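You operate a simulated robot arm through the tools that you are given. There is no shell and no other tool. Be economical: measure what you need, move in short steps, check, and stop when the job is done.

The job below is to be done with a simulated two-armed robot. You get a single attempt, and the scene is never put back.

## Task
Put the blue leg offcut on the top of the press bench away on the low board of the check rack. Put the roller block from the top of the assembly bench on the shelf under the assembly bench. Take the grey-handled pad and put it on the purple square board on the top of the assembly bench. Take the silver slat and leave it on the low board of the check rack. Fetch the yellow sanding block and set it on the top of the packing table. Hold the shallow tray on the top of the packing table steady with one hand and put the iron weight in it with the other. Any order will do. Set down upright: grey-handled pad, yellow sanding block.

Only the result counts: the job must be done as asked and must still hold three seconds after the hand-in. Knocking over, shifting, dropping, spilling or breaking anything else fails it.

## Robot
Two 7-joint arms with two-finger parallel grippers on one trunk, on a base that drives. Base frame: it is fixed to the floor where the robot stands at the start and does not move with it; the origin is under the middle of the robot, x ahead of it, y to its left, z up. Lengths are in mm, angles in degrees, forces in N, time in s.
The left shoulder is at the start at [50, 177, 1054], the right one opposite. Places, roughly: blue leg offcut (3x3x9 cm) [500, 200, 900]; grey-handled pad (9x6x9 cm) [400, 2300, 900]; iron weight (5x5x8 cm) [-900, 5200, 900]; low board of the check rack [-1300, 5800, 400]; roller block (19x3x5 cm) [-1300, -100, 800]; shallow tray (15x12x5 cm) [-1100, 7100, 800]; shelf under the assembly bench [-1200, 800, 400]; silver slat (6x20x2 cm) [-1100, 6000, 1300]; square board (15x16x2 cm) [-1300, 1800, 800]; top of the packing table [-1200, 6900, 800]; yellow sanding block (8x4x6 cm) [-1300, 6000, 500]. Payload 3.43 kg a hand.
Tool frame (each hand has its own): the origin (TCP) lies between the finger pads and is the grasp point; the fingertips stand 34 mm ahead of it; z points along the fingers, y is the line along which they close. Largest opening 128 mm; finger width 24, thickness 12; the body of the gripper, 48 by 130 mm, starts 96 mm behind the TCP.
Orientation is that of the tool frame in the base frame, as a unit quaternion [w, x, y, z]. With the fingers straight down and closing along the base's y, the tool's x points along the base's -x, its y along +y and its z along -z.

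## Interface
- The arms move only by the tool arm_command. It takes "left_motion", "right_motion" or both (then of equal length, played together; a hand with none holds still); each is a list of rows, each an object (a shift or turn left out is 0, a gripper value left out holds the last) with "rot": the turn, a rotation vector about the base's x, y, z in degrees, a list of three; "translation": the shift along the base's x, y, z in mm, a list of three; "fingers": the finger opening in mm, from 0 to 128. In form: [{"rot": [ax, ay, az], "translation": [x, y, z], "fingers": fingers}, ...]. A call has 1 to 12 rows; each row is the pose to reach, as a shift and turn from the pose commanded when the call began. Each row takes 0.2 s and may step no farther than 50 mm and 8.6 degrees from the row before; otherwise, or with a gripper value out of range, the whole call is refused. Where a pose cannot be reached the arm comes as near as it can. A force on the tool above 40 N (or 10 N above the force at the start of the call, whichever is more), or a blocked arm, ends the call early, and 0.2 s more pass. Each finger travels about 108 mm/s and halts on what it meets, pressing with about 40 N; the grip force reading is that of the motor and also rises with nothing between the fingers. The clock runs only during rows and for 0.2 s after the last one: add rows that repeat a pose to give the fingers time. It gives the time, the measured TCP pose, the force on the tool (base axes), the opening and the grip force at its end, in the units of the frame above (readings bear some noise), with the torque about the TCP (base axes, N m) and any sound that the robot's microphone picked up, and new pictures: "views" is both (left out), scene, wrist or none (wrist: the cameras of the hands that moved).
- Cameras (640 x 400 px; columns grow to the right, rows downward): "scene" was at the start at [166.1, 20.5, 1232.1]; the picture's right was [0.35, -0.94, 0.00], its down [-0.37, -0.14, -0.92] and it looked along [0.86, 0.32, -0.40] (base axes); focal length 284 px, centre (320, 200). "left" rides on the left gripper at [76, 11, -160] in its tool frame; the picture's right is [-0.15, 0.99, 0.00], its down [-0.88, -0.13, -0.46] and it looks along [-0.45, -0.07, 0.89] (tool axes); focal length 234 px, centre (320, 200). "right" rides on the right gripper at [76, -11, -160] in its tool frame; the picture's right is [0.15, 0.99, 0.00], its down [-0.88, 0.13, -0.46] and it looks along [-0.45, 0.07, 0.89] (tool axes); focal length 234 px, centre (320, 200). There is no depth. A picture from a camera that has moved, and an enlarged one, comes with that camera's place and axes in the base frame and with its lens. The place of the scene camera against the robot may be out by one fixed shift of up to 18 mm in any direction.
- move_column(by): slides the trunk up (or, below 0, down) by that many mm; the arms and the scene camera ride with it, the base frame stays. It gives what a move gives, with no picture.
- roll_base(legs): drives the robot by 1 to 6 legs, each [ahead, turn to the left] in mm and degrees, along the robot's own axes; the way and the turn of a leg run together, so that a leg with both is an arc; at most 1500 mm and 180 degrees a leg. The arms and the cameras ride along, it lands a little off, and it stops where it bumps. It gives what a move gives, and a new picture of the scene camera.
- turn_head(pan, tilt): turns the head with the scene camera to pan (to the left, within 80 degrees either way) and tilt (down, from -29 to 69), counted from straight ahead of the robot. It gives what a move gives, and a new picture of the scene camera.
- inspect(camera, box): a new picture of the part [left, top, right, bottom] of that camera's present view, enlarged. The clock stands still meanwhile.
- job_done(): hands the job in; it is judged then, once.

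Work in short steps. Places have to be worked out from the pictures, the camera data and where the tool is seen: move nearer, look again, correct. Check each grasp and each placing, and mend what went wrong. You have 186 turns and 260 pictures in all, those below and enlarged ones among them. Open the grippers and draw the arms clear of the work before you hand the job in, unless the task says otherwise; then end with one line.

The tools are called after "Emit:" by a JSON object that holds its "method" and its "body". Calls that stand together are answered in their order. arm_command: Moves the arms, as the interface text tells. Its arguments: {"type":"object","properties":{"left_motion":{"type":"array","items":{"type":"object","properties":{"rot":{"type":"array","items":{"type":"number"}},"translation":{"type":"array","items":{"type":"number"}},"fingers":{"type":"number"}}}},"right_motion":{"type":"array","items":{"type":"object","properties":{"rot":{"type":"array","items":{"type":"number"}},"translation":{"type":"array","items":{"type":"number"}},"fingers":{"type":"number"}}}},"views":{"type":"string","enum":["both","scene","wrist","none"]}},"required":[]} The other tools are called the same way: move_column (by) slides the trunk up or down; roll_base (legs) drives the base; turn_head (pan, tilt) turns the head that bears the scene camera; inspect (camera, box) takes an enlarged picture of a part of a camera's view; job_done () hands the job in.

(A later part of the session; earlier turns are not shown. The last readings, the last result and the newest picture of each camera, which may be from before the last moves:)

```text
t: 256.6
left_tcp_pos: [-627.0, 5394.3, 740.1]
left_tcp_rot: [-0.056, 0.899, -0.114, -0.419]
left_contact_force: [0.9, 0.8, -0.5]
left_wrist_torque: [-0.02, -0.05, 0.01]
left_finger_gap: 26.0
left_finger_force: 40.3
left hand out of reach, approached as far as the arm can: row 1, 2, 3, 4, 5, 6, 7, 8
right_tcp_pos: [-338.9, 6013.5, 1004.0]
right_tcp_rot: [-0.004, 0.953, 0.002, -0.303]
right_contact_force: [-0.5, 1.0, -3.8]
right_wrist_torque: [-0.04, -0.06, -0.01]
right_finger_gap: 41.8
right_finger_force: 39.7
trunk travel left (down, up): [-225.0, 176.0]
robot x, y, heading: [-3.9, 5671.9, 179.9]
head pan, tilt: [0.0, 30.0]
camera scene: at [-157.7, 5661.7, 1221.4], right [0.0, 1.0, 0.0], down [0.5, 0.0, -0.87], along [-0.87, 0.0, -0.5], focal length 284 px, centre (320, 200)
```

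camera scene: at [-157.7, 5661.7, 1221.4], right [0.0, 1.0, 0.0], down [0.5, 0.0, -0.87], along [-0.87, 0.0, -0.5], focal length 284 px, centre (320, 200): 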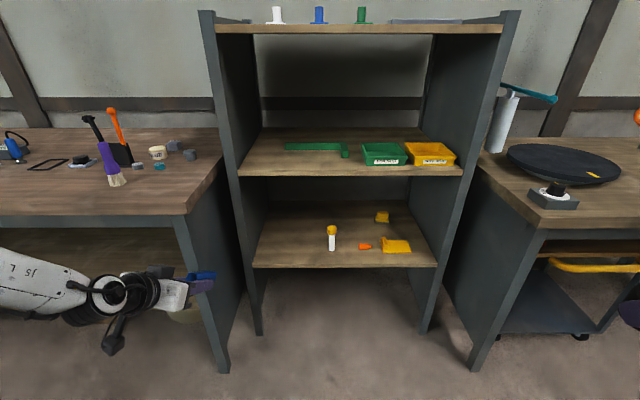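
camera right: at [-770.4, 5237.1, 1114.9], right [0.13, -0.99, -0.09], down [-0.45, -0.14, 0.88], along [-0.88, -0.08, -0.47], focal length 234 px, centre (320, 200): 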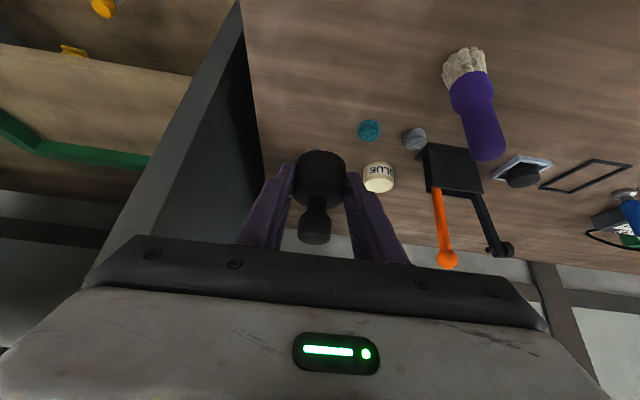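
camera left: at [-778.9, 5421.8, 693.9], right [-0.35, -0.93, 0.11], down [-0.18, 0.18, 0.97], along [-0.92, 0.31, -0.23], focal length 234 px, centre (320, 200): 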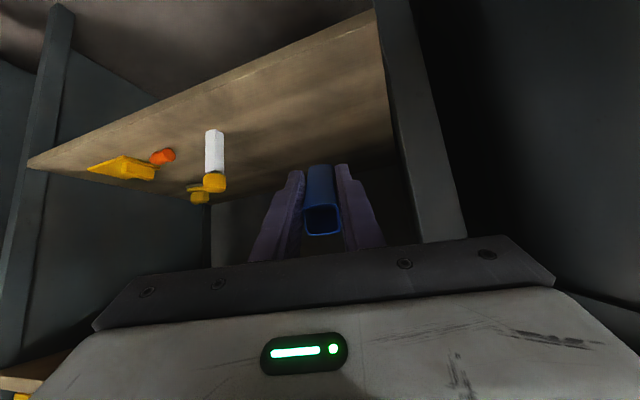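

Left stays limited. I'll test whether the right arm can still reach the low extended pose that worked before, with the weight in hand and in open space.

Emit:
{"method": "arm_command", "body": {"right_motion": [{"translation": [-20, -30, 0], "rot": [-1.5, 7.5, 5]}, {"translation": [-45, -65, 0], "rot": [-3, 15, 10]}, {"translation": [-70, -100, -20], "rot": [-4, 15, 14]}, {"translation": [-70, -112, -60], "rot": [-4, 15, 14]}, {"translation": [-70, -112, -105], "rot": [-4, 15, 14]}, {"translation": [-70, -112, -150], "rot": [-4, 15, 14]}, {"translation": [-70, -112, -195], "rot": [-4, 15, 14]}, {"translation": [-70, -112, -235], "rot": [-4, 15, 14]}, {"translation": [-70, -112, -235], "rot": [-4, 15, 14]}], "views": "none"}}

Emit:
{"method": "arm_command", "body": {"right_motion": [{"translation": [-45, 0, 0]}, {"translation": [-90, 0, 0]}, {"translation": [-135, 0, 0]}, {"translation": [-180, 0, 0]}, {"translation": [-225, 0, 0]}, {"translation": [-270, 0, -10]}, {"translation": [-300, 0, -30]}, {"translation": [-300, 0, -65]}, {"translation": [-300, 0, -95]}, {"translation": [-300, 0, -95]}], "views": "scene"}}

```text
refused: row 1 steps farther than a row can; nothing moved
```

```text
t: 258.8
left_tcp_pos: [-627.2, 5392.7, 739.9]
left_tcp_rot: [-0.056, 0.899, -0.114, -0.419]
left_contact_force: [-0.2, 0.2, -0.5]
left_wrist_torque: [0.0, -0.01, -0.03]
left_finger_gap: 25.9
left_finger_force: 40.0
right_tcp_pos: [-638.9, 6012.1, 910.4]
right_tcp_rot: [-0.003, 0.953, 0.003, -0.303]
right_contact_force: [0.6, -1.2, -3.8]
right_wrist_torque: [0.03, -0.05, -0.03]
right_finger_gap: 42.1
right_finger_force: 39.7
trunk travel left (down, up): [-225.0, 176.0]
robot x, y, heading: [-3.3, 5676.5, 179.8]
head pan, tilt: [0.0, 30.0]
camera scene: at [-157.8, 5661.7, 1221.4], right [0.0, 1.0, 0.0], down [0.5, 0.0, -0.87], along [-0.87, 0.0, -0.5], focal length 284 px, centre (320, 200)
```

scene: 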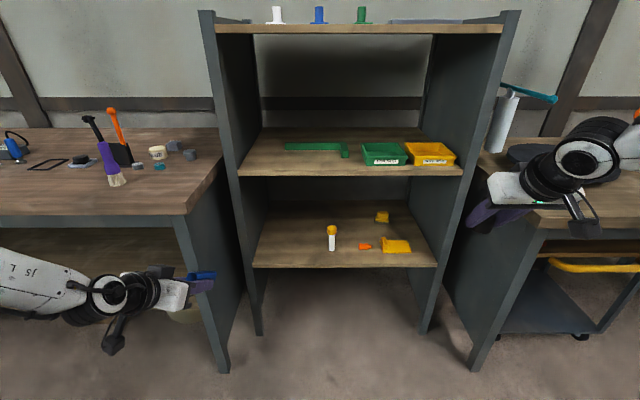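

The first call was refused for its rotation step. From here I'll rotate in smaller steps, bring the right hand inward and lower it while extended.

Emit:
{"method": "arm_command", "body": {"right_motion": [{"translation": [0, -30, -15], "rot": [-1, 5, 4.7]}, {"translation": [-20, -60, -30], "rot": [-2.5, 10, 9.3]}, {"translation": [-45, -90, -45], "rot": [-4, 15, 14]}, {"translation": [-65, -110, -75], "rot": [-4, 15, 14]}, {"translation": [-70, -110, -115], "rot": [-4, 15, 14]}, {"translation": [-70, -110, -155], "rot": [-4, 15, 14]}, {"translation": [-70, -110, -195], "rot": [-4, 15, 14]}, {"translation": [-70, -110, -230], "rot": [-4, 15, 14]}, {"translation": [-70, -110, -230], "rot": [-4, 15, 14]}], "views": "scene"}}

```text
t: 260.8
left_tcp_pos: [-627.7, 5393.6, 740.4]
left_tcp_rot: [-0.057, 0.899, -0.114, -0.419]
left_contact_force: [0.5, 0.6, -1.1]
left_wrist_torque: [0.0, -0.01, 0.04]
left_finger_gap: 26.1
left_finger_force: 40.2
right_tcp_pos: [-651.4, 5932.9, 764.4]
right_tcp_rot: [0.066, 0.898, 0.106, -0.422]
right_contact_force: [-0.2, 0.7, -4.2]
right_wrist_torque: [0.04, -0.08, 0.05]
right_finger_gap: 41.8
right_finger_force: 40.2
right hand out of reach, approached as far as the arm can: row 5, 6, 7, 8, 9
trunk travel left (down, up): [-225.0, 176.0]
robot x, y, heading: [-5.0, 5674.6, 179.8]
head pan, tilt: [0.0, 30.0]
camera scene: at [-157.8, 5661.7, 1221.4], right [0.0, 1.0, 0.0], down [0.5, 0.0, -0.87], along [-0.87, 0.0, -0.5], focal length 284 px, centre (320, 200)
```

scene: 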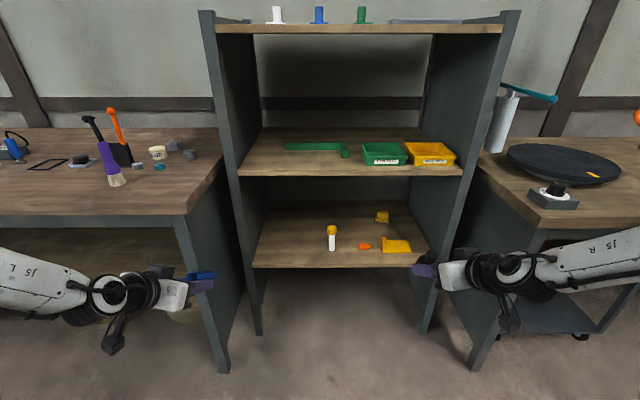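

Both arms show the same limit from this posture. Earlier the good posture appeared when lowering from a retracted, raised, already-pitched pose, so I'll repeat that exactly with the left hand.

Emit:
{"method": "arm_command", "body": {"left_motion": [{"translation": [20, 5, 40]}, {"translation": [40, 10, 80]}, {"translation": [60, 15, 120]}, {"translation": [80, 20, 160]}, {"translation": [105, 27, 200]}, {"translation": [130, 34, 240]}, {"translation": [155, 41, 275]}, {"translation": [180, 48, 310]}, {"translation": [205, 55, 332]}, {"translation": [219, 55, 332]}, {"translation": [219, 55, 332]}], "views": "none"}}

Emit:
{"method": "arm_command", "body": {"left_motion": [{"translation": [0, 0, -45]}, {"translation": [0, 0, -90]}, {"translation": [0, 0, -135]}, {"translation": [0, 0, -180]}, {"translation": [0, 0, -225]}, {"translation": [0, 0, -270]}, {"translation": [0, 0, -300]}, {"translation": [0, 0, -300]}, {"translation": [0, 0, -300]}], "views": "scene"}}

```text
t: 263.2
left_tcp_pos: [-411.0, 5447.1, 1074.0]
left_tcp_rot: [-0.057, 0.899, -0.115, -0.418]
left_contact_force: [-0.4, 0.2, -0.3]
left_wrist_torque: [-0.01, 0.01, -0.03]
left_finger_gap: 26.0
left_finger_force: 39.5
right_tcp_pos: [-651.0, 5933.2, 764.3]
right_tcp_rot: [0.066, 0.897, 0.107, -0.423]
right_contact_force: [0.1, -0.3, -2.9]
right_wrist_torque: [-0.01, -0.08, 0.0]
right_finger_gap: 42.2
right_finger_force: 40.0
trunk travel left (down, up): [-225.0, 176.0]
robot x, y, heading: [-10.9, 5670.7, 179.8]
head pan, tilt: [0.0, 30.0]
```

```text
t: 265.2
left_tcp_pos: [-415.1, 5449.4, 772.3]
left_tcp_rot: [-0.057, 0.899, -0.114, -0.419]
left_contact_force: [-0.9, 0.0, -0.5]
left_wrist_torque: [-0.06, -0.03, -0.01]
left_finger_gap: 26.2
left_finger_force: 40.0
left hand out of reach, approached as far as the arm can: row 1, 2, 3, 4, 5, 6, 7, 8, 9
right_tcp_pos: [-650.8, 5931.1, 763.9]
right_tcp_rot: [0.066, 0.898, 0.106, -0.423]
right_contact_force: [0.4, 0.0, -4.1]
right_wrist_torque: [-0.01, -0.06, 0.03]
right_finger_gap: 41.8
right_finger_force: 40.1
trunk travel left (down, up): [-225.0, 176.0]
robot x, y, heading: [-9.1, 5674.6, 179.9]
head pan, tilt: [0.0, 30.0]
camera scene: at [-157.8, 5661.7, 1221.4], right [0.0, 1.0, 0.0], down [0.5, 0.0, -0.87], along [-0.87, 0.0, -0.5], focal length 284 px, centre (320, 200)
```

scene: 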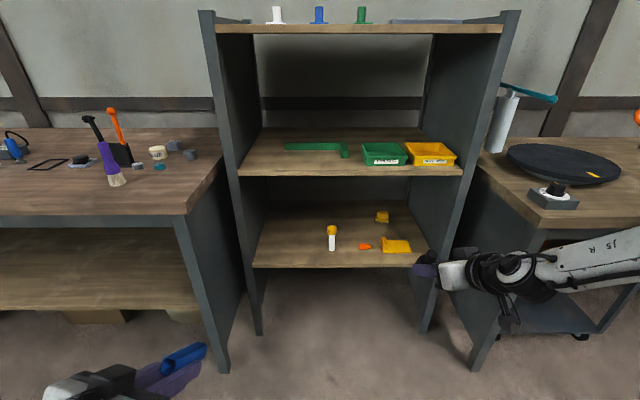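

That reproduced the right arm's earlier state (rel. -282 mm). Now I'll go forward 305 mm and down, as before, to see if the posture holds.

Emit:
{"method": "arm_command", "body": {"left_motion": [{"translation": [-45, 0, 0]}, {"translation": [-90, 0, -5]}, {"translation": [-135, 0, -10]}, {"translation": [-180, 0, -10]}, {"translation": [-225, 0, -10]}, {"translation": [-265, 0, -10]}, {"translation": [-305, 0, -15]}, {"translation": [-305, 0, -45]}, {"translation": [-305, 0, -75]}, {"translation": [-305, 0, -95]}, {"translation": [-305, 0, -95]}], "views": "scene"}}

```text
t: 267.6
left_tcp_pos: [-653.9, 5411.7, 763.1]
left_tcp_rot: [-0.056, 0.899, -0.114, -0.419]
left_contact_force: [0.1, -0.1, -0.8]
left_wrist_torque: [0.03, -0.05, 0.02]
left_finger_gap: 26.0
left_finger_force: 39.6
left hand out of reach, approached as far as the arm can: row 5, 6, 7, 8, 9, 10, 11
right_tcp_pos: [-650.8, 5931.2, 764.3]
right_tcp_rot: [0.066, 0.898, 0.106, -0.423]
right_contact_force: [0.0, 1.1, -3.7]
right_wrist_torque: [0.01, -0.08, -0.01]
right_finger_gap: 41.9
right_finger_force: 39.8
trunk travel left (down, up): [-225.0, 176.0]
robot x, y, heading: [-6.2, 5670.4, 179.7]
head pan, tilt: [0.0, 30.0]
camera scene: at [-157.8, 5661.7, 1221.4], right [0.0, 1.0, 0.0], down [0.5, 0.0, -0.87], along [-0.87, 0.0, -0.5], focal length 284 px, centre (320, 200)
```

scene: 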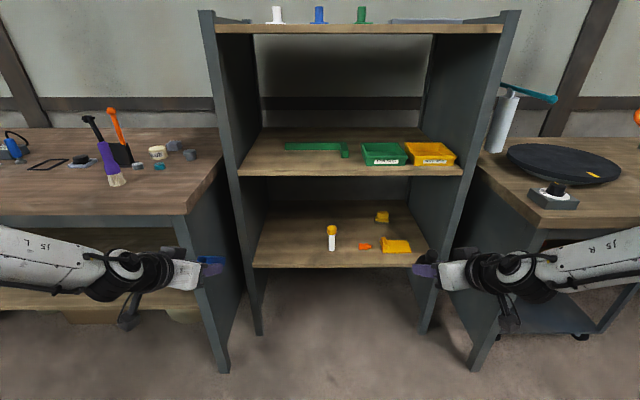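

Both arms hit the same limit at mid-extension, where the elbow sticks out. A nearly straight arm should be free of that, so I'll test the left hand extended far forward first, then lowered.

Emit:
{"method": "arm_command", "body": {"left_motion": [{"translation": [0, 30, 35]}, {"translation": [-15, 60, 70]}, {"translation": [-40, 90, 100]}, {"translation": [-85, 100, 105]}, {"translation": [-130, 100, 105]}, {"translation": [-175, 100, 105]}, {"translation": [-215, 100, 105]}, {"translation": [-215, 100, 65]}, {"translation": [-215, 100, 25]}, {"translation": [-215, 100, -15]}, {"translation": [-215, 100, -55]}, {"translation": [-215, 100, -80]}], "views": "scene"}}

```text
t: 270.2
left_tcp_pos: [-704.2, 5435.5, 826.6]
left_tcp_rot: [-0.057, 0.899, -0.115, -0.419]
left_contact_force: [0.2, 0.4, -0.8]
left_wrist_torque: [-0.02, -0.03, -0.01]
left_finger_gap: 26.2
left_finger_force: 39.9
left hand out of reach, approached as far as the arm can: row 3, 4, 5, 6, 7, 8, 9, 10, 11, 12
right_tcp_pos: [-650.4, 5932.0, 764.2]
right_tcp_rot: [0.066, 0.897, 0.107, -0.423]
right_contact_force: [-0.9, -0.5, -3.8]
right_wrist_torque: [0.05, -0.05, 0.0]
right_finger_gap: 42.2
right_finger_force: 40.3
trunk travel left (down, up): [-225.0, 176.0]
robot x, y, heading: [-7.6, 5672.2, 179.7]
head pan, tilt: [0.0, 30.0]
camera scene: at [-157.8, 5661.8, 1221.4], right [0.0, 1.0, 0.0], down [0.5, 0.0, -0.87], along [-0.87, 0.0, -0.5], focal length 284 px, centre (320, 200)
```

scene: 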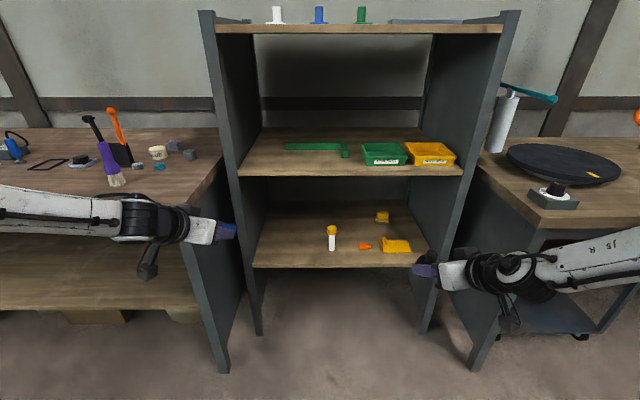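

Still stuck, so I'll try the other wrist solution: return the left hand to vertical near the body, then roll it 180° about its own axis, which also puts its camera on top when pitched.

Emit:
{"method": "arm_command", "body": {"left_motion": [{"translation": [35, 0, 10], "rot": [-0.8, -6.2, 1.7]}, {"translation": [70, 0, 25], "rot": [-1.6, -12.4, 3.5]}, {"translation": [105, 0, 45], "rot": [-2.4, -18.7, 5.2]}, {"translation": [140, 0, 65], "rot": [-3.2, -24.9, 7]}, {"translation": [175, 0, 90], "rot": [-4.1, -31.1, 8.7]}, {"translation": [210, 0, 115], "rot": [-4.9, -37.4, 10.4]}, {"translation": [245, -5, 140], "rot": [-5.7, -43.6, 12.2]}, {"translation": [280, -10, 170], "rot": [-6.5, -49.8, 13.9]}, {"translation": [310, -15, 200], "rot": [-6.5, -49.8, 13.9]}, {"translation": [335, -20, 230], "rot": [-6.5, -49.8, 13.9]}, {"translation": [347, -23, 258], "rot": [-6.5, -49.8, 13.9]}, {"translation": [347, -23, 258], "rot": [-6.5, -49.8, 13.9]}], "views": "none"}}

Emit:
{"method": "arm_command", "body": {"left_motion": [{"rot": [0, 0, 8.5]}, {"rot": [0, 0, 17]}, {"rot": [0, 0, 25.5]}, {"rot": [0, 0, 34]}, {"rot": [0, 0, 42.5]}, {"rot": [0, 0, 51]}, {"rot": [0, 0, 59.5]}, {"rot": [0, 0, 68]}, {"rot": [0, 0, 76.5]}, {"rot": [0, 0, 85]}, {"rot": [0, 0, 90]}], "views": "none"}}

```text
t: 272.8
left_tcp_pos: [-356.8, 5409.8, 1086.7]
left_tcp_rot: [-0.001, 1.0, 0.003, 0.001]
left_contact_force: [-0.1, -0.3, -0.7]
left_wrist_torque: [0.01, 0.02, -0.01]
left_finger_gap: 26.2
left_finger_force: 40.1
right_tcp_pos: [-650.6, 5930.4, 763.6]
right_tcp_rot: [0.066, 0.898, 0.106, -0.422]
right_contact_force: [-1.0, 0.4, -4.4]
right_wrist_torque: [0.02, -0.04, -0.02]
right_finger_gap: 42.2
right_finger_force: 40.6
trunk travel left (down, up): [-225.0, 176.0]
robot x, y, heading: [-5.5, 5677.0, 180.0]
head pan, tilt: [0.0, 30.0]
```

```text
t: 275.2
left_tcp_pos: [-358.9, 5408.1, 1085.8]
left_tcp_rot: [-0.001, 0.704, 0.71, 0.001]
left_contact_force: [-0.7, -0.2, -0.6]
left_wrist_torque: [0.01, 0.02, 0.0]
left_finger_gap: 26.1
left_finger_force: 39.9
right_tcp_pos: [-650.1, 5931.2, 763.4]
right_tcp_rot: [0.066, 0.898, 0.106, -0.423]
right_contact_force: [0.3, -0.9, -3.1]
right_wrist_torque: [0.01, -0.08, 0.02]
right_finger_gap: 41.7
right_finger_force: 39.5
trunk travel left (down, up): [-225.0, 176.0]
robot x, y, heading: [-4.9, 5672.4, 180.0]
head pan, tilt: [0.0, 30.0]
```

+90° went through without trouble, so I'll continue the roll to 180°.

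Emit:
{"method": "arm_command", "body": {"left_motion": [{"rot": [0, 0, 8.5]}, {"rot": [0, 0, 17]}, {"rot": [0, 0, 25.5]}, {"rot": [0, 0, 34]}, {"rot": [0, 0, 42.5]}, {"rot": [0, 0, 51]}, {"rot": [0, 0, 59.5]}, {"rot": [0, 0, 68]}, {"rot": [0, 0, 76.5]}, {"rot": [0, 0, 85]}, {"rot": [0, 0, 90]}], "views": "none"}}

```text
t: 277.6
left_tcp_pos: [-363.0, 5231.7, 1067.0]
left_tcp_rot: [-0.001, 0.022, 1.0, 0.019]
left_contact_force: [-0.5, 0.0, -0.1]
left_wrist_torque: [0.0, 0.03, 0.01]
left_finger_gap: 25.9
left_finger_force: 40.5
left hand out of reach, approached as far as the arm can: row 7, 8, 9, 10, 11
right_tcp_pos: [-650.3, 5931.4, 764.0]
right_tcp_rot: [0.066, 0.898, 0.107, -0.423]
right_contact_force: [-0.1, 0.1, -2.9]
right_wrist_torque: [-0.01, -0.08, 0.01]
right_finger_gap: 42.1
right_finger_force: 40.7
trunk travel left (down, up): [-225.0, 176.0]
robot x, y, heading: [-3.8, 5671.9, 179.6]
head pan, tilt: [0.0, 30.0]
```

The roll reached about 178°. Now I'll try pitching 50° and extending low in this configuration.

Emit:
{"method": "arm_command", "body": {"left_motion": [{"translation": [-30, 10, -10], "rot": [0.94, 7.1, -2]}, {"translation": [-60, 20, -25], "rot": [1.87, 14.2, -4]}, {"translation": [-90, 30, -45], "rot": [2.81, 21.3, -6]}, {"translation": [-125, 40, -70], "rot": [3.74, 28.4, -8]}, {"translation": [-160, 50, -95], "rot": [4.68, 35.5, -10]}, {"translation": [-195, 60, -125], "rot": [5.61, 42.6, -12]}, {"translation": [-230, 70, -155], "rot": [6.55, 49.7, -14]}, {"translation": [-265, 80, -185], "rot": [6.55, 49.7, -14]}, {"translation": [-295, 90, -220], "rot": [6.55, 49.7, -14]}, {"translation": [-320, 100, -260], "rot": [6.55, 49.7, -14]}, {"translation": [-340, 110, -300], "rot": [6.55, 49.7, -14]}, {"translation": [-350, 120, -345], "rot": [6.55, 49.7, -14]}], "views": "scene"}}

```text
t: 280.2
left_tcp_pos: [-685.2, 5336.4, 796.9]
left_tcp_rot: [-0.418, 0.146, 0.894, 0.062]
left_contact_force: [-0.7, -0.3, -0.5]
left_wrist_torque: [0.02, 0.02, -0.01]
left_finger_gap: 26.1
left_finger_force: 40.0
left hand out of reach, approached as far as the arm can: row 11, 12
right_tcp_pos: [-651.0, 5931.4, 764.1]
right_tcp_rot: [0.065, 0.897, 0.106, -0.423]
right_contact_force: [0.0, 0.1, -3.4]
right_wrist_torque: [0.05, -0.06, -0.04]
right_finger_gap: 42.0
right_finger_force: 39.8
trunk travel left (down, up): [-225.0, 176.0]
robot x, y, heading: [-8.6, 5671.0, 180.0]
head pan, tilt: [0.0, 30.0]
camera scene: at [-157.7, 5661.6, 1221.4], right [0.0, 1.0, 0.0], down [0.5, 0.0, -0.87], along [-0.87, 0.0, -0.5], focal length 284 px, centre (320, 200)
```

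scene: 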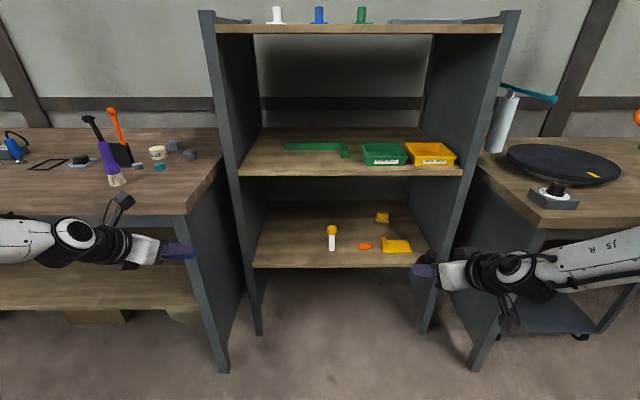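

This configuration gets to rel. -257 at 680 mm ahead. I'll test lowering further from here.

Emit:
{"method": "arm_command", "body": {"left_motion": [{"translation": [0, 15, -30]}, {"translation": [0, 30, -60]}, {"translation": [0, 45, -90]}, {"translation": [0, 60, -120]}, {"translation": [0, 75, -120]}, {"translation": [0, 90, -120]}, {"translation": [0, 90, -120]}], "views": "scene"}}

```text
t: 281.8
left_tcp_pos: [-638.4, 5398.2, 746.9]
left_tcp_rot: [-0.418, 0.145, 0.894, 0.063]
left_contact_force: [-0.8, -0.6, -1.5]
left_wrist_torque: [0.02, 0.03, -0.02]
left_finger_gap: 25.9
left_finger_force: 39.8
left hand out of reach, approached as far as the arm can: row 1, 2, 3, 4, 5, 6, 7
right_tcp_pos: [-651.0, 5931.4, 763.9]
right_tcp_rot: [0.067, 0.897, 0.107, -0.423]
right_contact_force: [0.4, 0.3, -3.5]
right_wrist_torque: [0.01, -0.04, 0.0]
right_finger_gap: 42.0
right_finger_force: 40.0
trunk travel left (down, up): [-225.0, 176.0]
robot x, y, heading: [-7.6, 5672.9, 179.8]
head pan, tilt: [0.0, 30.0]
camera scene: at [-157.8, 5661.7, 1221.4], right [0.0, 1.0, 0.0], down [0.5, 0.0, -0.87], along [-0.87, 0.0, -0.5], focal length 284 px, centre (320, 200)
```

scene: 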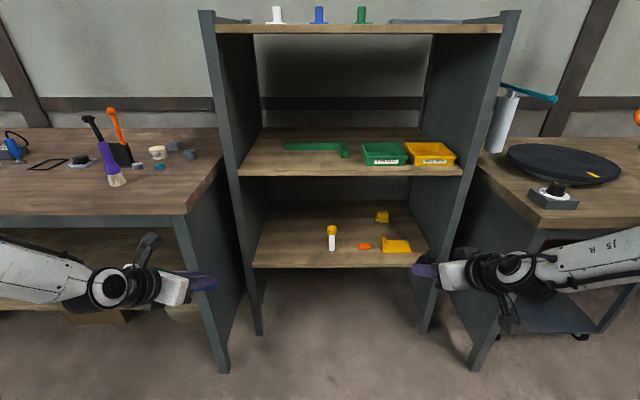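

The limit is the elbow's position, not the wrist's. I'll try to force the elbow down by pitching the hand upward (fingers pointing up and forward) at height, which obliges the forearm to come from below.

Emit:
{"method": "arm_command", "body": {"left_motion": [{"translation": [10, 0, 25], "rot": [2.15, 8, 0]}, {"translation": [20, 0, 50], "rot": [4.3, 16, 0]}, {"translation": [30, 0, 75], "rot": [6.45, 24, 0]}, {"translation": [40, 0, 100], "rot": [8.6, 32, 0]}, {"translation": [50, 0, 130], "rot": [10.75, 40, 0]}, {"translation": [60, 0, 160], "rot": [12.9, 48, 0]}, {"translation": [70, 0, 190], "rot": [15.05, 56, 0]}, {"translation": [80, 0, 220], "rot": [17.2, 64, 0]}, {"translation": [90, 0, 250], "rot": [19.35, 72, 0]}, {"translation": [100, 0, 280], "rot": [21.5, 80, 0]}, {"translation": [110, 0, 310], "rot": [23.65, 88, 0]}, {"translation": [120, 0, 340], "rot": [25.8, 96, 0]}], "views": "scene"}}

```text
t: 284.4
left_tcp_pos: [-516.0, 5396.1, 1093.7]
left_tcp_rot: [0.958, -0.059, -0.258, -0.11]
left_contact_force: [0.8, -0.1, 0.1]
left_wrist_torque: [-0.02, -0.07, -0.01]
left_finger_gap: 26.0
left_finger_force: 40.3
left hand out of reach, approached as far as the arm can: row 12
right_tcp_pos: [-650.4, 5930.9, 764.7]
right_tcp_rot: [0.066, 0.898, 0.106, -0.422]
right_contact_force: [-0.6, -0.1, -3.8]
right_wrist_torque: [0.01, -0.05, -0.02]
right_finger_gap: 42.2
right_finger_force: 40.9
trunk travel left (down, up): [-225.0, 176.0]
robot x, y, heading: [-4.6, 5676.5, 179.7]
head pan, tilt: [0.0, 30.0]
camera scene: at [-157.8, 5661.7, 1221.4], right [0.0, 1.0, 0.0], down [0.5, 0.0, -0.87], along [-0.87, 0.0, -0.5], focal length 284 px, centre (320, 200)
```

scene: 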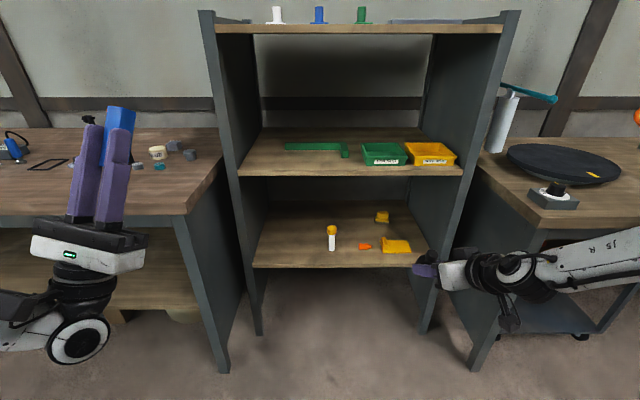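

Hand up lets the wrist go lower, so the limit is the forearm/hand angle with the elbow stuck out. I'll point the hand outward instead, which should pull the elbow in beside the body, then swing it forward again.

Emit:
{"method": "arm_command", "body": {"left_motion": [{"translation": [0, -15, -10], "rot": [8.5, 0, 0]}, {"translation": [0, -30, -20], "rot": [17, 0, 0]}, {"translation": [0, -45, -35], "rot": [25.5, 0, 0]}, {"translation": [0, -60, -50], "rot": [34, 0, 0]}, {"translation": [0, -75, -70], "rot": [42.5, 0, 0]}, {"translation": [0, -90, -90], "rot": [51, 0, 0]}, {"translation": [0, -105, -110], "rot": [59.5, 0, 0]}, {"translation": [0, -115, -135], "rot": [68, 0, 0]}, {"translation": [0, -125, -160], "rot": [76.5, 0, 0]}, {"translation": [0, -130, -185], "rot": [85, 0, 0]}, {"translation": [0, -135, -210], "rot": [93.5, 0, 0]}, {"translation": [0, -140, -235], "rot": [102, 0, 0]}], "views": "scene"}}

```text
t: 287.0
left_tcp_pos: [-363.2, 5140.2, 1137.7]
left_tcp_rot: [0.776, 0.585, -0.106, -0.211]
left_contact_force: [-0.4, -0.4, -1.0]
left_wrist_torque: [-0.03, -0.07, -0.03]
left_finger_gap: 26.1
left_finger_force: 40.5
left hand out of reach, approached as far as the arm can: row 1, 2, 3, 4, 5, 6, 7, 8, 9, 10, 11, 12
right_tcp_pos: [-650.0, 5929.9, 765.4]
right_tcp_rot: [0.065, 0.897, 0.106, -0.425]
right_contact_force: [0.5, -0.9, -1.4]
right_wrist_torque: [0.04, -0.11, -0.05]
right_finger_gap: 42.1
right_finger_force: 40.5
trunk travel left (down, up): [-225.0, 176.0]
robot x, y, heading: [-5.3, 5672.4, 179.7]
head pan, tilt: [0.0, 30.0]
camera scene: at [-156.2, 5659.8, 1221.7], right [0.0, 1.0, 0.0], down [0.5, 0.0, -0.87], along [-0.87, 0.0, -0.5], focal length 284 px, centre (320, 200)
```

scene: 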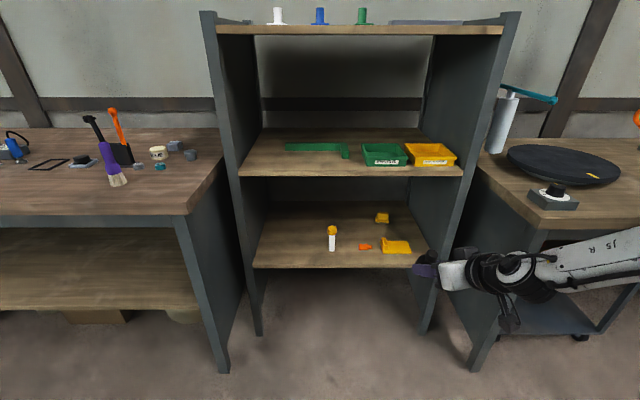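

The hand now points outward. I'll swing it back to forward while moving it in front of the shoulder.

Emit:
{"method": "arm_command", "body": {"left_motion": [{"translation": [-17, 15, -20], "rot": [0, 0, -5.4]}, {"translation": [-34, 32, -40], "rot": [0, 0, -10.8]}, {"translation": [-51, 50, -60], "rot": [0, 0, -16.2]}, {"translation": [-68, 70, -80], "rot": [0, 0, -21.6]}, {"translation": [-85, 90, -100], "rot": [0, 0, -27]}, {"translation": [-102, 112, -120], "rot": [0, 0, -32.4]}, {"translation": [-119, 135, -140], "rot": [0, 0, -37.8]}, {"translation": [-136, 160, -160], "rot": [0, 0, -43.2]}, {"translation": [-153, 185, -180], "rot": [0, 0, -48.6]}, {"translation": [-170, 210, -200], "rot": [0, 0, -54]}, {"translation": [-187, 235, -220], "rot": [0, 0, -59.4]}, {"translation": [-204, 260, -240], "rot": [0, 0, -65]}], "views": "scene"}}

```text
t: 289.6
left_tcp_pos: [-572.4, 5405.0, 897.3]
left_tcp_rot: [-0.541, -0.435, 0.404, 0.596]
left_contact_force: [0.8, -0.8, -1.2]
left_wrist_torque: [-0.02, 0.0, 0.0]
left_finger_gap: 25.8
left_finger_force: 40.0
left hand out of reach, approached as far as the arm can: row 1
right_tcp_pos: [-651.3, 5932.8, 763.8]
right_tcp_rot: [0.066, 0.898, 0.106, -0.423]
right_contact_force: [1.0, 0.5, -2.7]
right_wrist_torque: [0.03, -0.05, 0.02]
right_finger_gap: 41.9
right_finger_force: 40.4
trunk travel left (down, up): [-225.0, 176.0]
robot x, y, heading: [-6.0, 5671.4, 179.8]
head pan, tilt: [0.0, 30.0]
camera scene: at [-157.9, 5661.7, 1221.4], right [0.0, 1.0, 0.0], down [0.5, 0.0, -0.87], along [-0.87, 0.0, -0.5], focal length 284 px, centre (320, 200)
```

scene: 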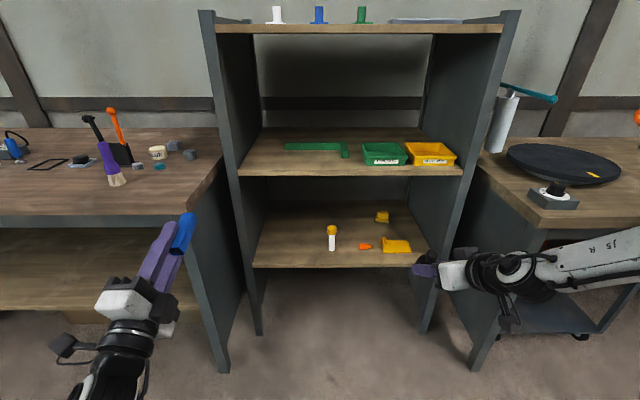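

Excellent: the forearm now comes from behind with the elbow tucked in. I'll roll the hand +90° so the fingers close along y again.

Emit:
{"method": "arm_command", "body": {"left_motion": [{"rot": [8.2, 0, 0]}, {"rot": [16.4, 0, 0]}, {"rot": [24.6, 0, 0]}, {"rot": [32.8, 0, 0]}, {"rot": [41, 0, 0]}, {"rot": [49.2, 0, 0]}, {"rot": [57.4, 0, 0]}, {"rot": [65.6, 0, 0]}, {"rot": [73.8, 0, 0]}, {"rot": [82, 0, 0]}, {"rot": [90, 0, 0]}, {"rot": [90, 0, 0]}], "views": "none"}}

```text
t: 291.0
left_tcp_pos: [-570.3, 5381.7, 893.4]
left_tcp_rot: [-0.352, -0.604, 0.179, 0.693]
left_contact_force: [0.4, 0.0, -0.2]
left_wrist_torque: [0.02, -0.04, -0.02]
left_finger_gap: 26.1
left_finger_force: 39.8
right_tcp_pos: [-649.4, 5931.5, 764.1]
right_tcp_rot: [0.066, 0.898, 0.106, -0.422]
right_contact_force: [-0.7, 0.5, -4.6]
right_wrist_torque: [0.0, -0.08, -0.02]
right_finger_gap: 41.8
right_finger_force: 39.9
trunk travel left (down, up): [-225.0, 176.0]
robot x, y, heading: [-9.0, 5672.2, 179.9]
head pan, tilt: [0.0, 30.0]
stopped in row 7 (left hand): the arm was blocked; the commanded pose is now the measured one
```

Blocked partway, so I'll roll the other way to put the camera on top.

Emit:
{"method": "arm_command", "body": {"left_motion": [{"rot": [-8.4, 0, 0]}, {"rot": [-16.8, 0, 0]}, {"rot": [-25.2, 0, 0]}, {"rot": [-33.6, 0, 0]}, {"rot": [-42, 0, 0]}, {"rot": [-50.4, 0, 0]}, {"rot": [-58.8, 0, 0]}, {"rot": [-67.2, 0, 0]}, {"rot": [-75.6, 0, 0]}, {"rot": [-84, 0, 0]}, {"rot": [-92.4, 0, 0]}, {"rot": [-100.8, 0, 0]}], "views": "scene"}}

```text
t: 293.6
left_tcp_pos: [-569.6, 5381.8, 893.9]
left_tcp_rot: [0.689, 0.112, -0.648, -0.304]
left_contact_force: [-1.2, -0.7, -0.7]
left_wrist_torque: [0.0, -0.04, 0.02]
left_finger_gap: 25.9
left_finger_force: 40.5
right_tcp_pos: [-650.8, 5932.4, 764.0]
right_tcp_rot: [0.066, 0.898, 0.106, -0.422]
right_contact_force: [0.0, 0.2, -3.9]
right_wrist_torque: [0.03, -0.06, 0.02]
right_finger_gap: 42.1
right_finger_force: 40.2
trunk travel left (down, up): [-225.0, 176.0]
robot x, y, heading: [-2.9, 5669.7, 179.8]
head pan, tilt: [0.0, 30.0]
camera scene: at [-157.8, 5661.6, 1221.4], right [0.0, 1.0, 0.0], down [0.5, 0.0, -0.87], along [-0.87, 0.0, -0.5], focal length 284 px, centre (320, 200)
```

scene: 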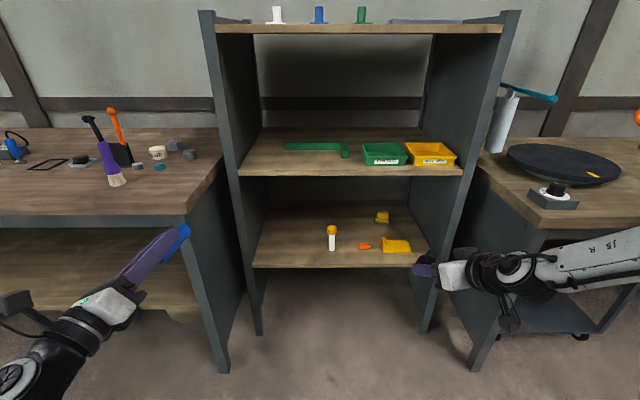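

Good. Now I'll rotate to the standard pitch (40° below horizontal, fingers closing along y, camera on top) while lowering, and test the low extended reach.

Emit:
{"method": "arm_command", "body": {"left_motion": [{"translation": [-10, 5, -15], "rot": [-6.25, -5.2, -1.5]}, {"translation": [-20, 10, -30], "rot": [-12.5, -10.4, -3]}, {"translation": [-30, 15, -45], "rot": [-18.75, -15.6, -4.5]}, {"translation": [-40, 20, -60], "rot": [-25, -20.9, -6]}, {"translation": [-50, 25, -75], "rot": [-31.25, -26.1, -7.5]}, {"translation": [-60, 30, -90], "rot": [-37.5, -31.3, -9]}, {"translation": [-70, 35, -105], "rot": [-43.75, -36.5, -10.5]}, {"translation": [-85, 45, -130], "rot": [-43.75, -36.5, -10.5]}, {"translation": [-100, 55, -160], "rot": [-43.75, -36.5, -10.5]}, {"translation": [-120, 60, -185], "rot": [-43.75, -36.5, -10.5]}, {"translation": [-135, 60, -205], "rot": [-43.75, -36.5, -10.5]}, {"translation": [-135, 60, -205], "rot": [-43.75, -36.5, -10.5]}], "views": "scene"}}

```text
t: 296.2
left_tcp_pos: [-711.2, 5432.5, 680.6]
left_tcp_rot: [-0.423, 0.119, 0.896, 0.061]
left_contact_force: [0.0, -0.4, -0.8]
left_wrist_torque: [-0.01, 0.0, -0.03]
left_finger_gap: 26.3
left_finger_force: 40.3
left hand out of reach, approached as far as the arm can: row 6, 7, 8, 9, 10, 11, 12
right_tcp_pos: [-650.5, 5932.6, 765.3]
right_tcp_rot: [0.066, 0.898, 0.107, -0.421]
right_contact_force: [-0.7, 0.4, -3.4]
right_wrist_torque: [0.04, -0.08, -0.01]
right_finger_gap: 41.9
right_finger_force: 39.7
trunk travel left (down, up): [-225.0, 176.0]
robot x, y, heading: [-6.7, 5671.3, 179.8]
head pan, tilt: [0.0, 30.0]
camera scene: at [-157.9, 5661.6, 1221.4], right [0.0, 1.0, 0.0], down [0.5, 0.0, -0.87], along [-0.87, 0.0, -0.5], focal length 284 px, centre (320, 200)
```

scene: 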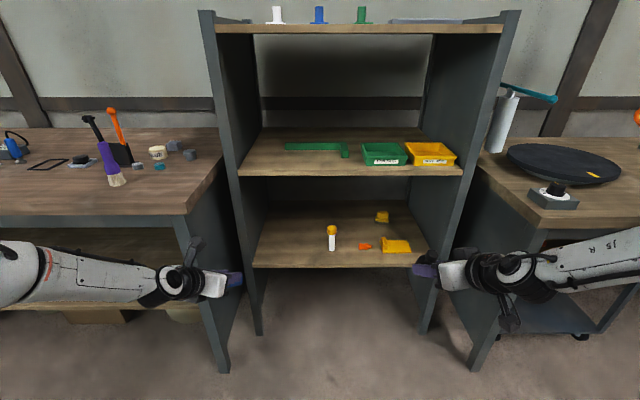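

The left arm now reaches the low extended pose (705 mm ahead, 373 mm below the shoulder). I'll keep it fixed and use the base and trunk to place the tube, shifting the base about 130 mm toward +y first.

Emit:
{"method": "roll_base", "body": {"legs": [[0, -40], [200, 0], [0, 40]]}}

Emit:
{"method": "move_column", "body": {"by": -130}}

Emit:
{"method": "inspect", "body": {"camera": "left", "box": [0, 0, 640, 400]}}

```text
t: 301.6
left_tcp_pos: [-864.1, 5561.3, 679.8]
left_tcp_rot: [-0.422, 0.12, 0.897, 0.062]
left_contact_force: [-0.7, -0.1, -0.3]
left_wrist_torque: [0.01, 0.01, 0.01]
left_finger_gap: 25.9
left_finger_force: 39.6
right_tcp_pos: [-804.6, 6059.4, 765.0]
right_tcp_rot: [0.066, 0.897, 0.107, -0.423]
right_contact_force: [-0.8, -0.3, -3.3]
right_wrist_torque: [0.0, -0.09, 0.04]
right_finger_gap: 42.0
right_finger_force: 39.5
trunk travel left (down, up): [-225.0, 176.0]
robot x, y, heading: [-157.0, 5799.9, 179.9]
head pan, tilt: [0.0, 30.0]
camera scene: at [-311.6, 5789.7, 1221.4], right [0.0, 1.0, 0.0], down [0.5, 0.0, -0.87], along [-0.87, 0.0, -0.5], focal length 284 px, centre (320, 200)
```

scene: 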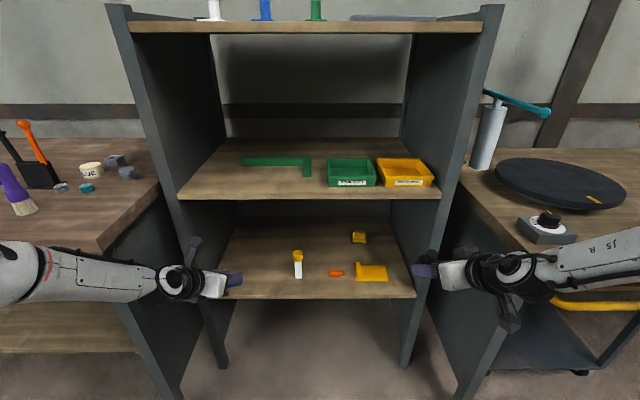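

```text
t: 303.1
left_tcp_pos: [-862.8, 5560.4, 549.6]
left_tcp_rot: [-0.423, 0.119, 0.896, 0.062]
left_contact_force: [-0.3, -0.7, -0.6]
left_wrist_torque: [-0.03, 0.0, -0.01]
left_finger_gap: 26.0
left_finger_force: 39.7
right_tcp_pos: [-804.7, 6059.7, 634.8]
right_tcp_rot: [0.065, 0.898, 0.106, -0.423]
right_contact_force: [-0.4, -0.1, -3.9]
right_wrist_torque: [0.03, -0.12, 0.02]
right_finger_gap: 42.0
right_finger_force: 40.4
trunk travel left (down, up): [-95.0, 306.0]
robot x, y, heading: [-162.3, 5803.5, 180.0]
head pan, tilt: [0.0, 30.0]
```

```text
1.00 times, centred on (320, 200) of left
camera zoom: at [-789.2, 5549.5, 710.5], right [0.35, 0.93, -0.1], down [0.85, -0.36, -0.39], along [-0.4, 0.05, -0.91], focal length 234 px, centre (320, 200)
```

zoom: 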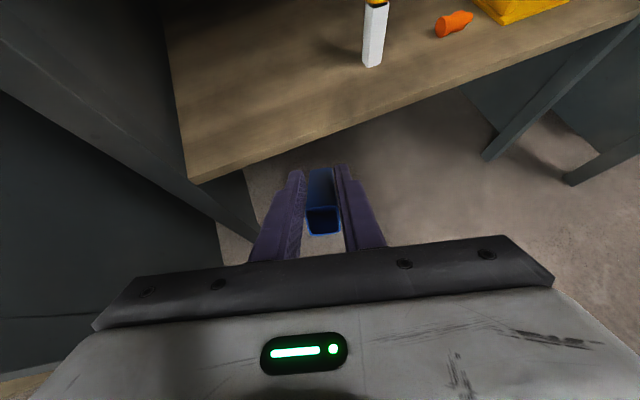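

With the camera on top, the view is good. The forearm would foul the check bench here, so I'll place the tube between the bottle and the orange plug instead. First I'll retract the right hand with the weight, then shift the base +206 mm in y with a safe backing manoeuvre.

Emit:
{"method": "arm_command", "body": {"right_motion": [{"translation": [35, 0, 25]}, {"translation": [70, 0, 50]}, {"translation": [105, 0, 80]}, {"translation": [140, 0, 110]}, {"translation": [175, 0, 140]}, {"translation": [210, 0, 170]}, {"translation": [245, 0, 200]}, {"translation": [280, 0, 230]}, {"translation": [310, 0, 260]}, {"translation": [335, 0, 290]}, {"translation": [340, 0, 300]}], "views": "none"}}

Emit:
{"method": "roll_base", "body": {"legs": [[0, 40], [-320, 0], [0, -40], [300, 0]]}}

Emit:
{"method": "inspect", "body": {"camera": "left", "box": [0, 0, 640, 400]}}

```text
t: 305.5
left_tcp_pos: [-863.5, 5560.6, 549.9]
left_tcp_rot: [-0.423, 0.12, 0.896, 0.062]
left_contact_force: [0.7, -0.1, -1.0]
left_wrist_torque: [-0.05, 0.01, 0.0]
left_finger_gap: 25.8
left_finger_force: 39.5
right_tcp_pos: [-484.0, 6073.0, 963.6]
right_tcp_rot: [0.067, 0.898, 0.108, -0.421]
right_contact_force: [-0.3, 0.9, -2.6]
right_wrist_torque: [0.03, -0.1, -0.02]
right_finger_gap: 42.0
right_finger_force: 39.8
right hand out of reach, approached as far as the arm can: row 6, 7, 8, 9, 10, 11
trunk travel left (down, up): [-95.0, 306.0]
robot x, y, heading: [-160.8, 5803.1, 180.1]
head pan, tilt: [0.0, 30.0]
```

```text
t: 313.1
left_tcp_pos: [-917.1, 5769.4, 551.2]
left_tcp_rot: [-0.424, 0.12, 0.896, 0.062]
left_contact_force: [-0.2, -0.2, 0.3]
left_wrist_torque: [0.02, 0.02, -0.01]
left_finger_gap: 25.9
left_finger_force: 40.2
right_tcp_pos: [-536.2, 6279.9, 963.0]
right_tcp_rot: [0.065, 0.898, 0.105, -0.422]
right_contact_force: [0.0, -0.2, -2.9]
right_wrist_torque: [0.03, -0.07, 0.01]
right_finger_gap: 41.9
right_finger_force: 39.4
trunk travel left (down, up): [-95.0, 306.0]
robot x, y, heading: [-211.3, 6008.5, 179.5]
head pan, tilt: [0.0, 30.0]
camera scene: at [-364.1, 5997.8, 1091.4], right [0.01, 1.0, 0.0], down [0.5, 0.0, -0.87], along [-0.87, 0.0, -0.5], focal length 284 px, centre (320, 200)
```

scene: 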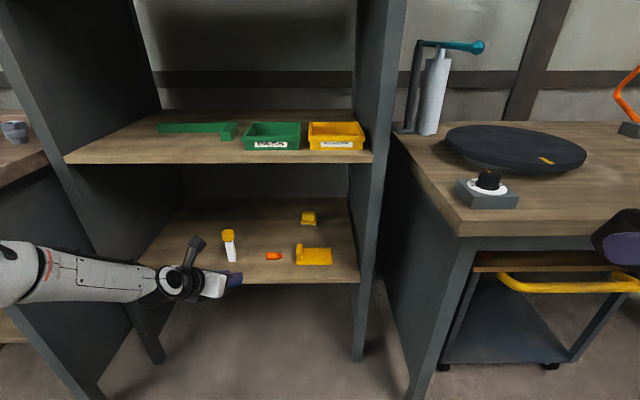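

```text
1.00 times, centred on (320, 200) of left
camera zoom: at [-842.8, 5759.3, 710.5], right [0.36, 0.93, -0.1], down [0.84, -0.37, -0.39], along [-0.4, 0.05, -0.91], focal length 234 px, centre (320, 200)
```

zoom: 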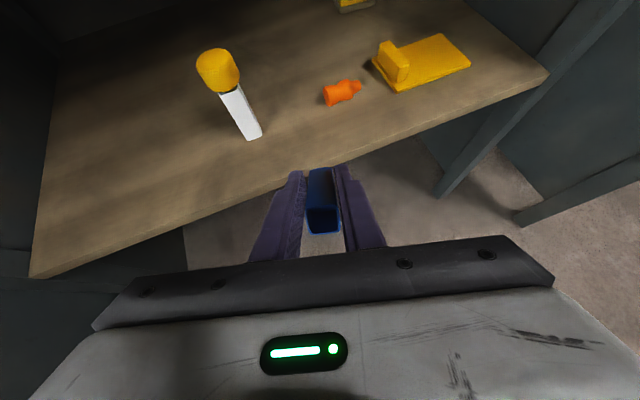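

The gap between the bottle (right edge ≈5733) and plug (left edge ≈5843) is fine for the tube at y≈5785. I'll roll forward 173 mm and lower the trunk most of the way.

Emit:
{"method": "roll_base", "body": {"legs": [[173, 0]]}}

Emit:
{"method": "move_column", "body": {"by": -50}}

Emit:
{"method": "inspect", "body": {"camera": "left", "box": [0, 0, 640, 400]}}

```text
t: 314.5
left_tcp_pos: [-1090.6, 5771.6, 549.4]
left_tcp_rot: [-0.422, 0.121, 0.896, 0.063]
left_contact_force: [0.1, 0.5, -1.4]
left_wrist_torque: [-0.01, -0.01, 0.01]
left_finger_gap: 26.1
left_finger_force: 39.9
right_tcp_pos: [-707.8, 6282.7, 961.9]
right_tcp_rot: [0.066, 0.898, 0.105, -0.422]
right_contact_force: [-0.2, -0.1, -3.4]
right_wrist_torque: [0.03, -0.07, -0.01]
right_finger_gap: 42.1
right_finger_force: 39.9
trunk travel left (down, up): [-95.0, 306.0]
robot x, y, heading: [-386.9, 6011.2, 179.7]
head pan, tilt: [0.0, 30.0]
camera scene: at [-536.9, 5999.1, 1091.4], right [0.01, 1.0, 0.0], down [0.5, 0.0, -0.87], along [-0.87, 0.01, -0.5], focal length 284 px, centre (320, 200)
```

scene: 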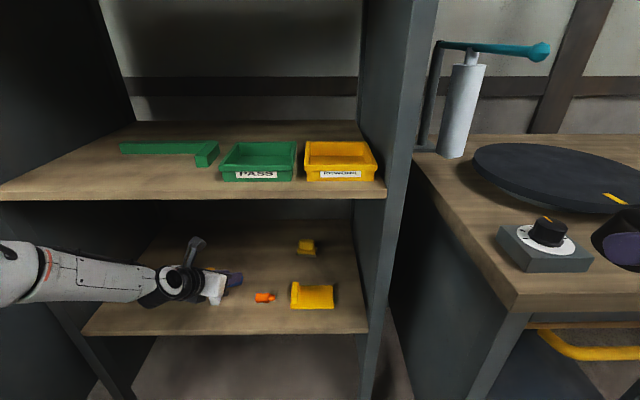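

```text
t: 315.5
left_tcp_pos: [-1094.2, 5773.3, 508.0]
left_tcp_rot: [-0.429, 0.121, 0.893, 0.061]
left_contact_force: [4.5, -0.3, 24.3]
left_wrist_torque: [0.08, 0.71, -0.04]
left_finger_gap: 26.3
left_finger_force: 40.2
right_tcp_pos: [-705.9, 6283.8, 913.1]
right_tcp_rot: [0.067, 0.897, 0.105, -0.424]
right_contact_force: [-0.4, -0.2, -3.2]
right_wrist_torque: [0.02, -0.11, 0.03]
right_finger_gap: 41.9
right_finger_force: 39.6
trunk travel left (down, up): [-45.0, 356.0]
robot x, y, heading: [-386.6, 6013.6, 179.6]
head pan, tilt: [0.0, 30.0]
```

```text
1.00 times, centred on (320, 200) of left
camera zoom: at [-1016.6, 5761.6, 667.4], right [0.35, 0.93, -0.11], down [0.84, -0.37, -0.4], along [-0.42, 0.05, -0.91], focal length 234 px, centre (320, 200)
```

zoom: 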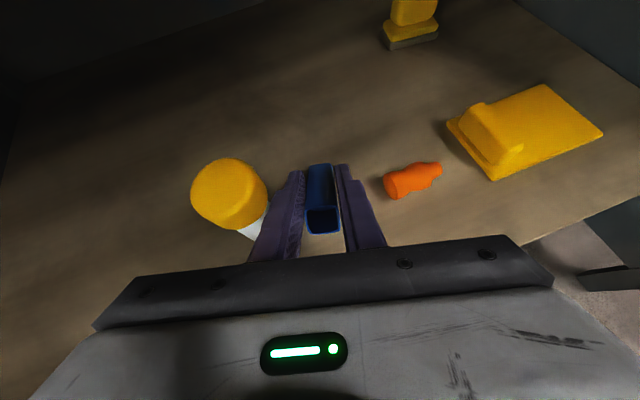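

The tube's end is on the board (24 N). I'll ease up a few millimetres and open slightly so it lies down between the fingers.

Emit:
{"method": "arm_command", "body": {"left_motion": [{"translation": [0, 0, 5]}, {"translation": [0, 0, 5], "fingers": 32}, {"translation": [0, 0, 5], "fingers": 38}, {"translation": [0, 0, 5], "fingers": 40}, {"translation": [0, 0, 5], "fingers": 40}, {"translation": [0, 0, 5], "fingers": 40}], "views": "wrist"}}

```text
t: 316.9
left_tcp_pos: [-1091.7, 5773.2, 505.4]
left_tcp_rot: [-0.423, 0.122, 0.895, 0.065]
left_contact_force: [0.0, 1.0, -0.4]
left_wrist_torque: [0.02, 0.01, 0.0]
left_finger_gap: 39.9
left_finger_force: 0.0
right_tcp_pos: [-708.1, 6282.0, 912.5]
right_tcp_rot: [0.065, 0.898, 0.104, -0.423]
right_contact_force: [-0.2, -0.2, -3.9]
right_wrist_torque: [0.01, -0.07, 0.01]
right_finger_gap: 42.0
right_finger_force: 39.5
trunk travel left (down, up): [-45.0, 356.0]
robot x, y, heading: [-387.7, 6008.9, 179.6]
head pan, tilt: [0.0, 30.0]
camera left: at [-1016.1, 5760.7, 664.8], right [0.36, 0.93, -0.1], down [0.84, -0.37, -0.39], along [-0.4, 0.06, -0.91], focal length 234 px, centre (320, 200)
```

left: 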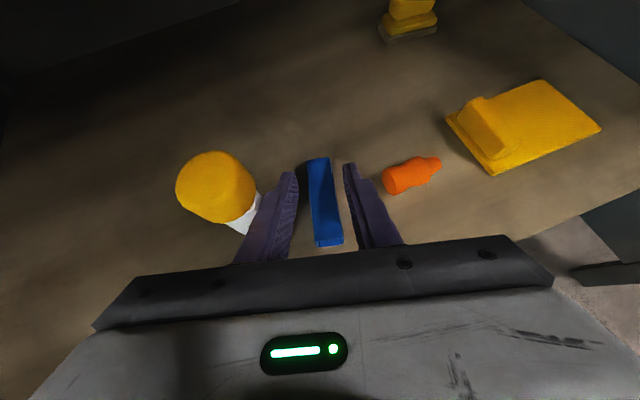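

The tube lies flat on the low board. I'll lift clear with the trunk, raise the right hand, then back out and shift +186 mm in y to line up with the sanding block.

Emit:
{"method": "move_column", "body": {"by": 80}}

Emit:
{"method": "arm_command", "body": {"right_motion": [{"translation": [0, 0, 30]}, {"translation": [0, 0, 60]}, {"translation": [0, 0, 90]}, {"translation": [0, 0, 120]}, {"translation": [0, 0, 150]}, {"translation": [0, 0, 150]}], "views": "none"}}

Emit:
{"method": "roll_base", "body": {"legs": [[-260, 0], [0, 40], [-290, 0], [0, -40], [330, 0]]}}

Emit:
{"method": "inspect", "body": {"camera": "left", "box": [0, 0, 640, 400]}}

```text
t: 318.0
left_tcp_pos: [-1091.1, 5771.3, 584.7]
left_tcp_rot: [-0.422, 0.122, 0.896, 0.063]
left_contact_force: [-0.5, -0.2, 0.1]
left_wrist_torque: [-0.01, -0.02, -0.02]
left_finger_gap: 40.0
left_finger_force: 0.1
right_tcp_pos: [-709.6, 6281.7, 991.9]
right_tcp_rot: [0.066, 0.898, 0.105, -0.422]
right_contact_force: [0.0, 0.5, -4.1]
right_wrist_torque: [0.03, -0.05, 0.0]
right_finger_gap: 41.9
right_finger_force: 39.8
trunk travel left (down, up): [-125.0, 276.0]
robot x, y, heading: [-383.6, 6009.3, 179.6]
head pan, tilt: [0.0, 30.0]
```

```text
t: 319.4
left_tcp_pos: [-1090.4, 5773.0, 584.8]
left_tcp_rot: [-0.424, 0.122, 0.895, 0.065]
left_contact_force: [-0.4, -0.5, 0.5]
left_wrist_torque: [-0.01, -0.01, -0.01]
left_finger_gap: 39.8
left_finger_force: 0.1
right_tcp_pos: [-708.8, 6282.4, 1143.4]
right_tcp_rot: [0.065, 0.898, 0.105, -0.422]
right_contact_force: [-0.5, 0.0, -3.9]
right_wrist_torque: [0.01, -0.08, -0.03]
right_finger_gap: 42.1
right_finger_force: 39.5
trunk travel left (down, up): [-125.0, 276.0]
robot x, y, heading: [-384.3, 6007.2, 179.5]
head pan, tilt: [0.0, 30.0]
```

```text
t: 328.4
left_tcp_pos: [-937.5, 5955.3, 584.8]
left_tcp_rot: [-0.424, 0.123, 0.895, 0.065]
left_contact_force: [0.6, -0.9, -0.3]
left_wrist_torque: [-0.02, 0.0, -0.02]
left_finger_gap: 40.1
left_finger_force: 0.1
right_tcp_pos: [-554.4, 6465.5, 1142.6]
right_tcp_rot: [0.065, 0.898, 0.105, -0.423]
right_contact_force: [-0.7, -0.1, -3.5]
right_wrist_torque: [0.04, -0.07, -0.02]
right_finger_gap: 42.2
right_finger_force: 40.4
trunk travel left (down, up): [-125.0, 276.0]
robot x, y, heading: [-231.3, 6195.6, 179.6]
head pan, tilt: [0.0, 30.0]
camera scene: at [-382.6, 6182.7, 1121.4], right [0.01, 1.0, 0.0], down [0.5, 0.0, -0.87], along [-0.87, 0.01, -0.5], focal length 284 px, centre (320, 200)
```

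scene: 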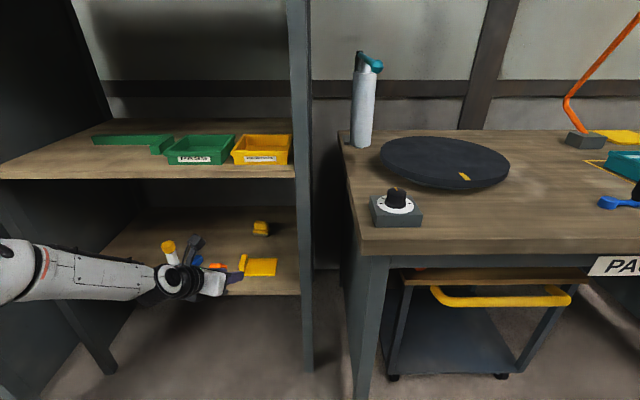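

```text
1.00 times, centred on (320, 200) of left
camera zoom: at [-861.9, 5944.1, 744.8], right [0.36, 0.93, -0.1], down [0.84, -0.37, -0.39], along [-0.4, 0.06, -0.91], focal length 234 px, centre (320, 200)
```

zoom: 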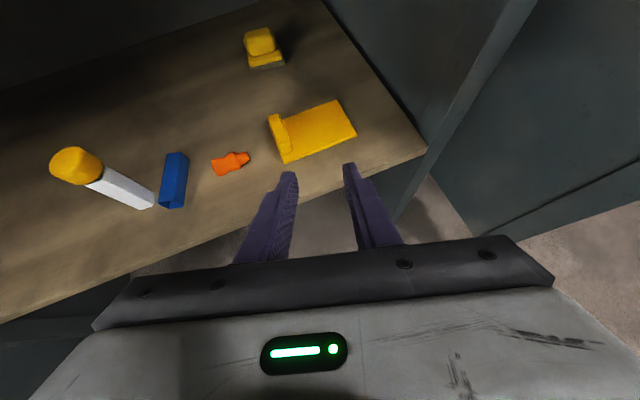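

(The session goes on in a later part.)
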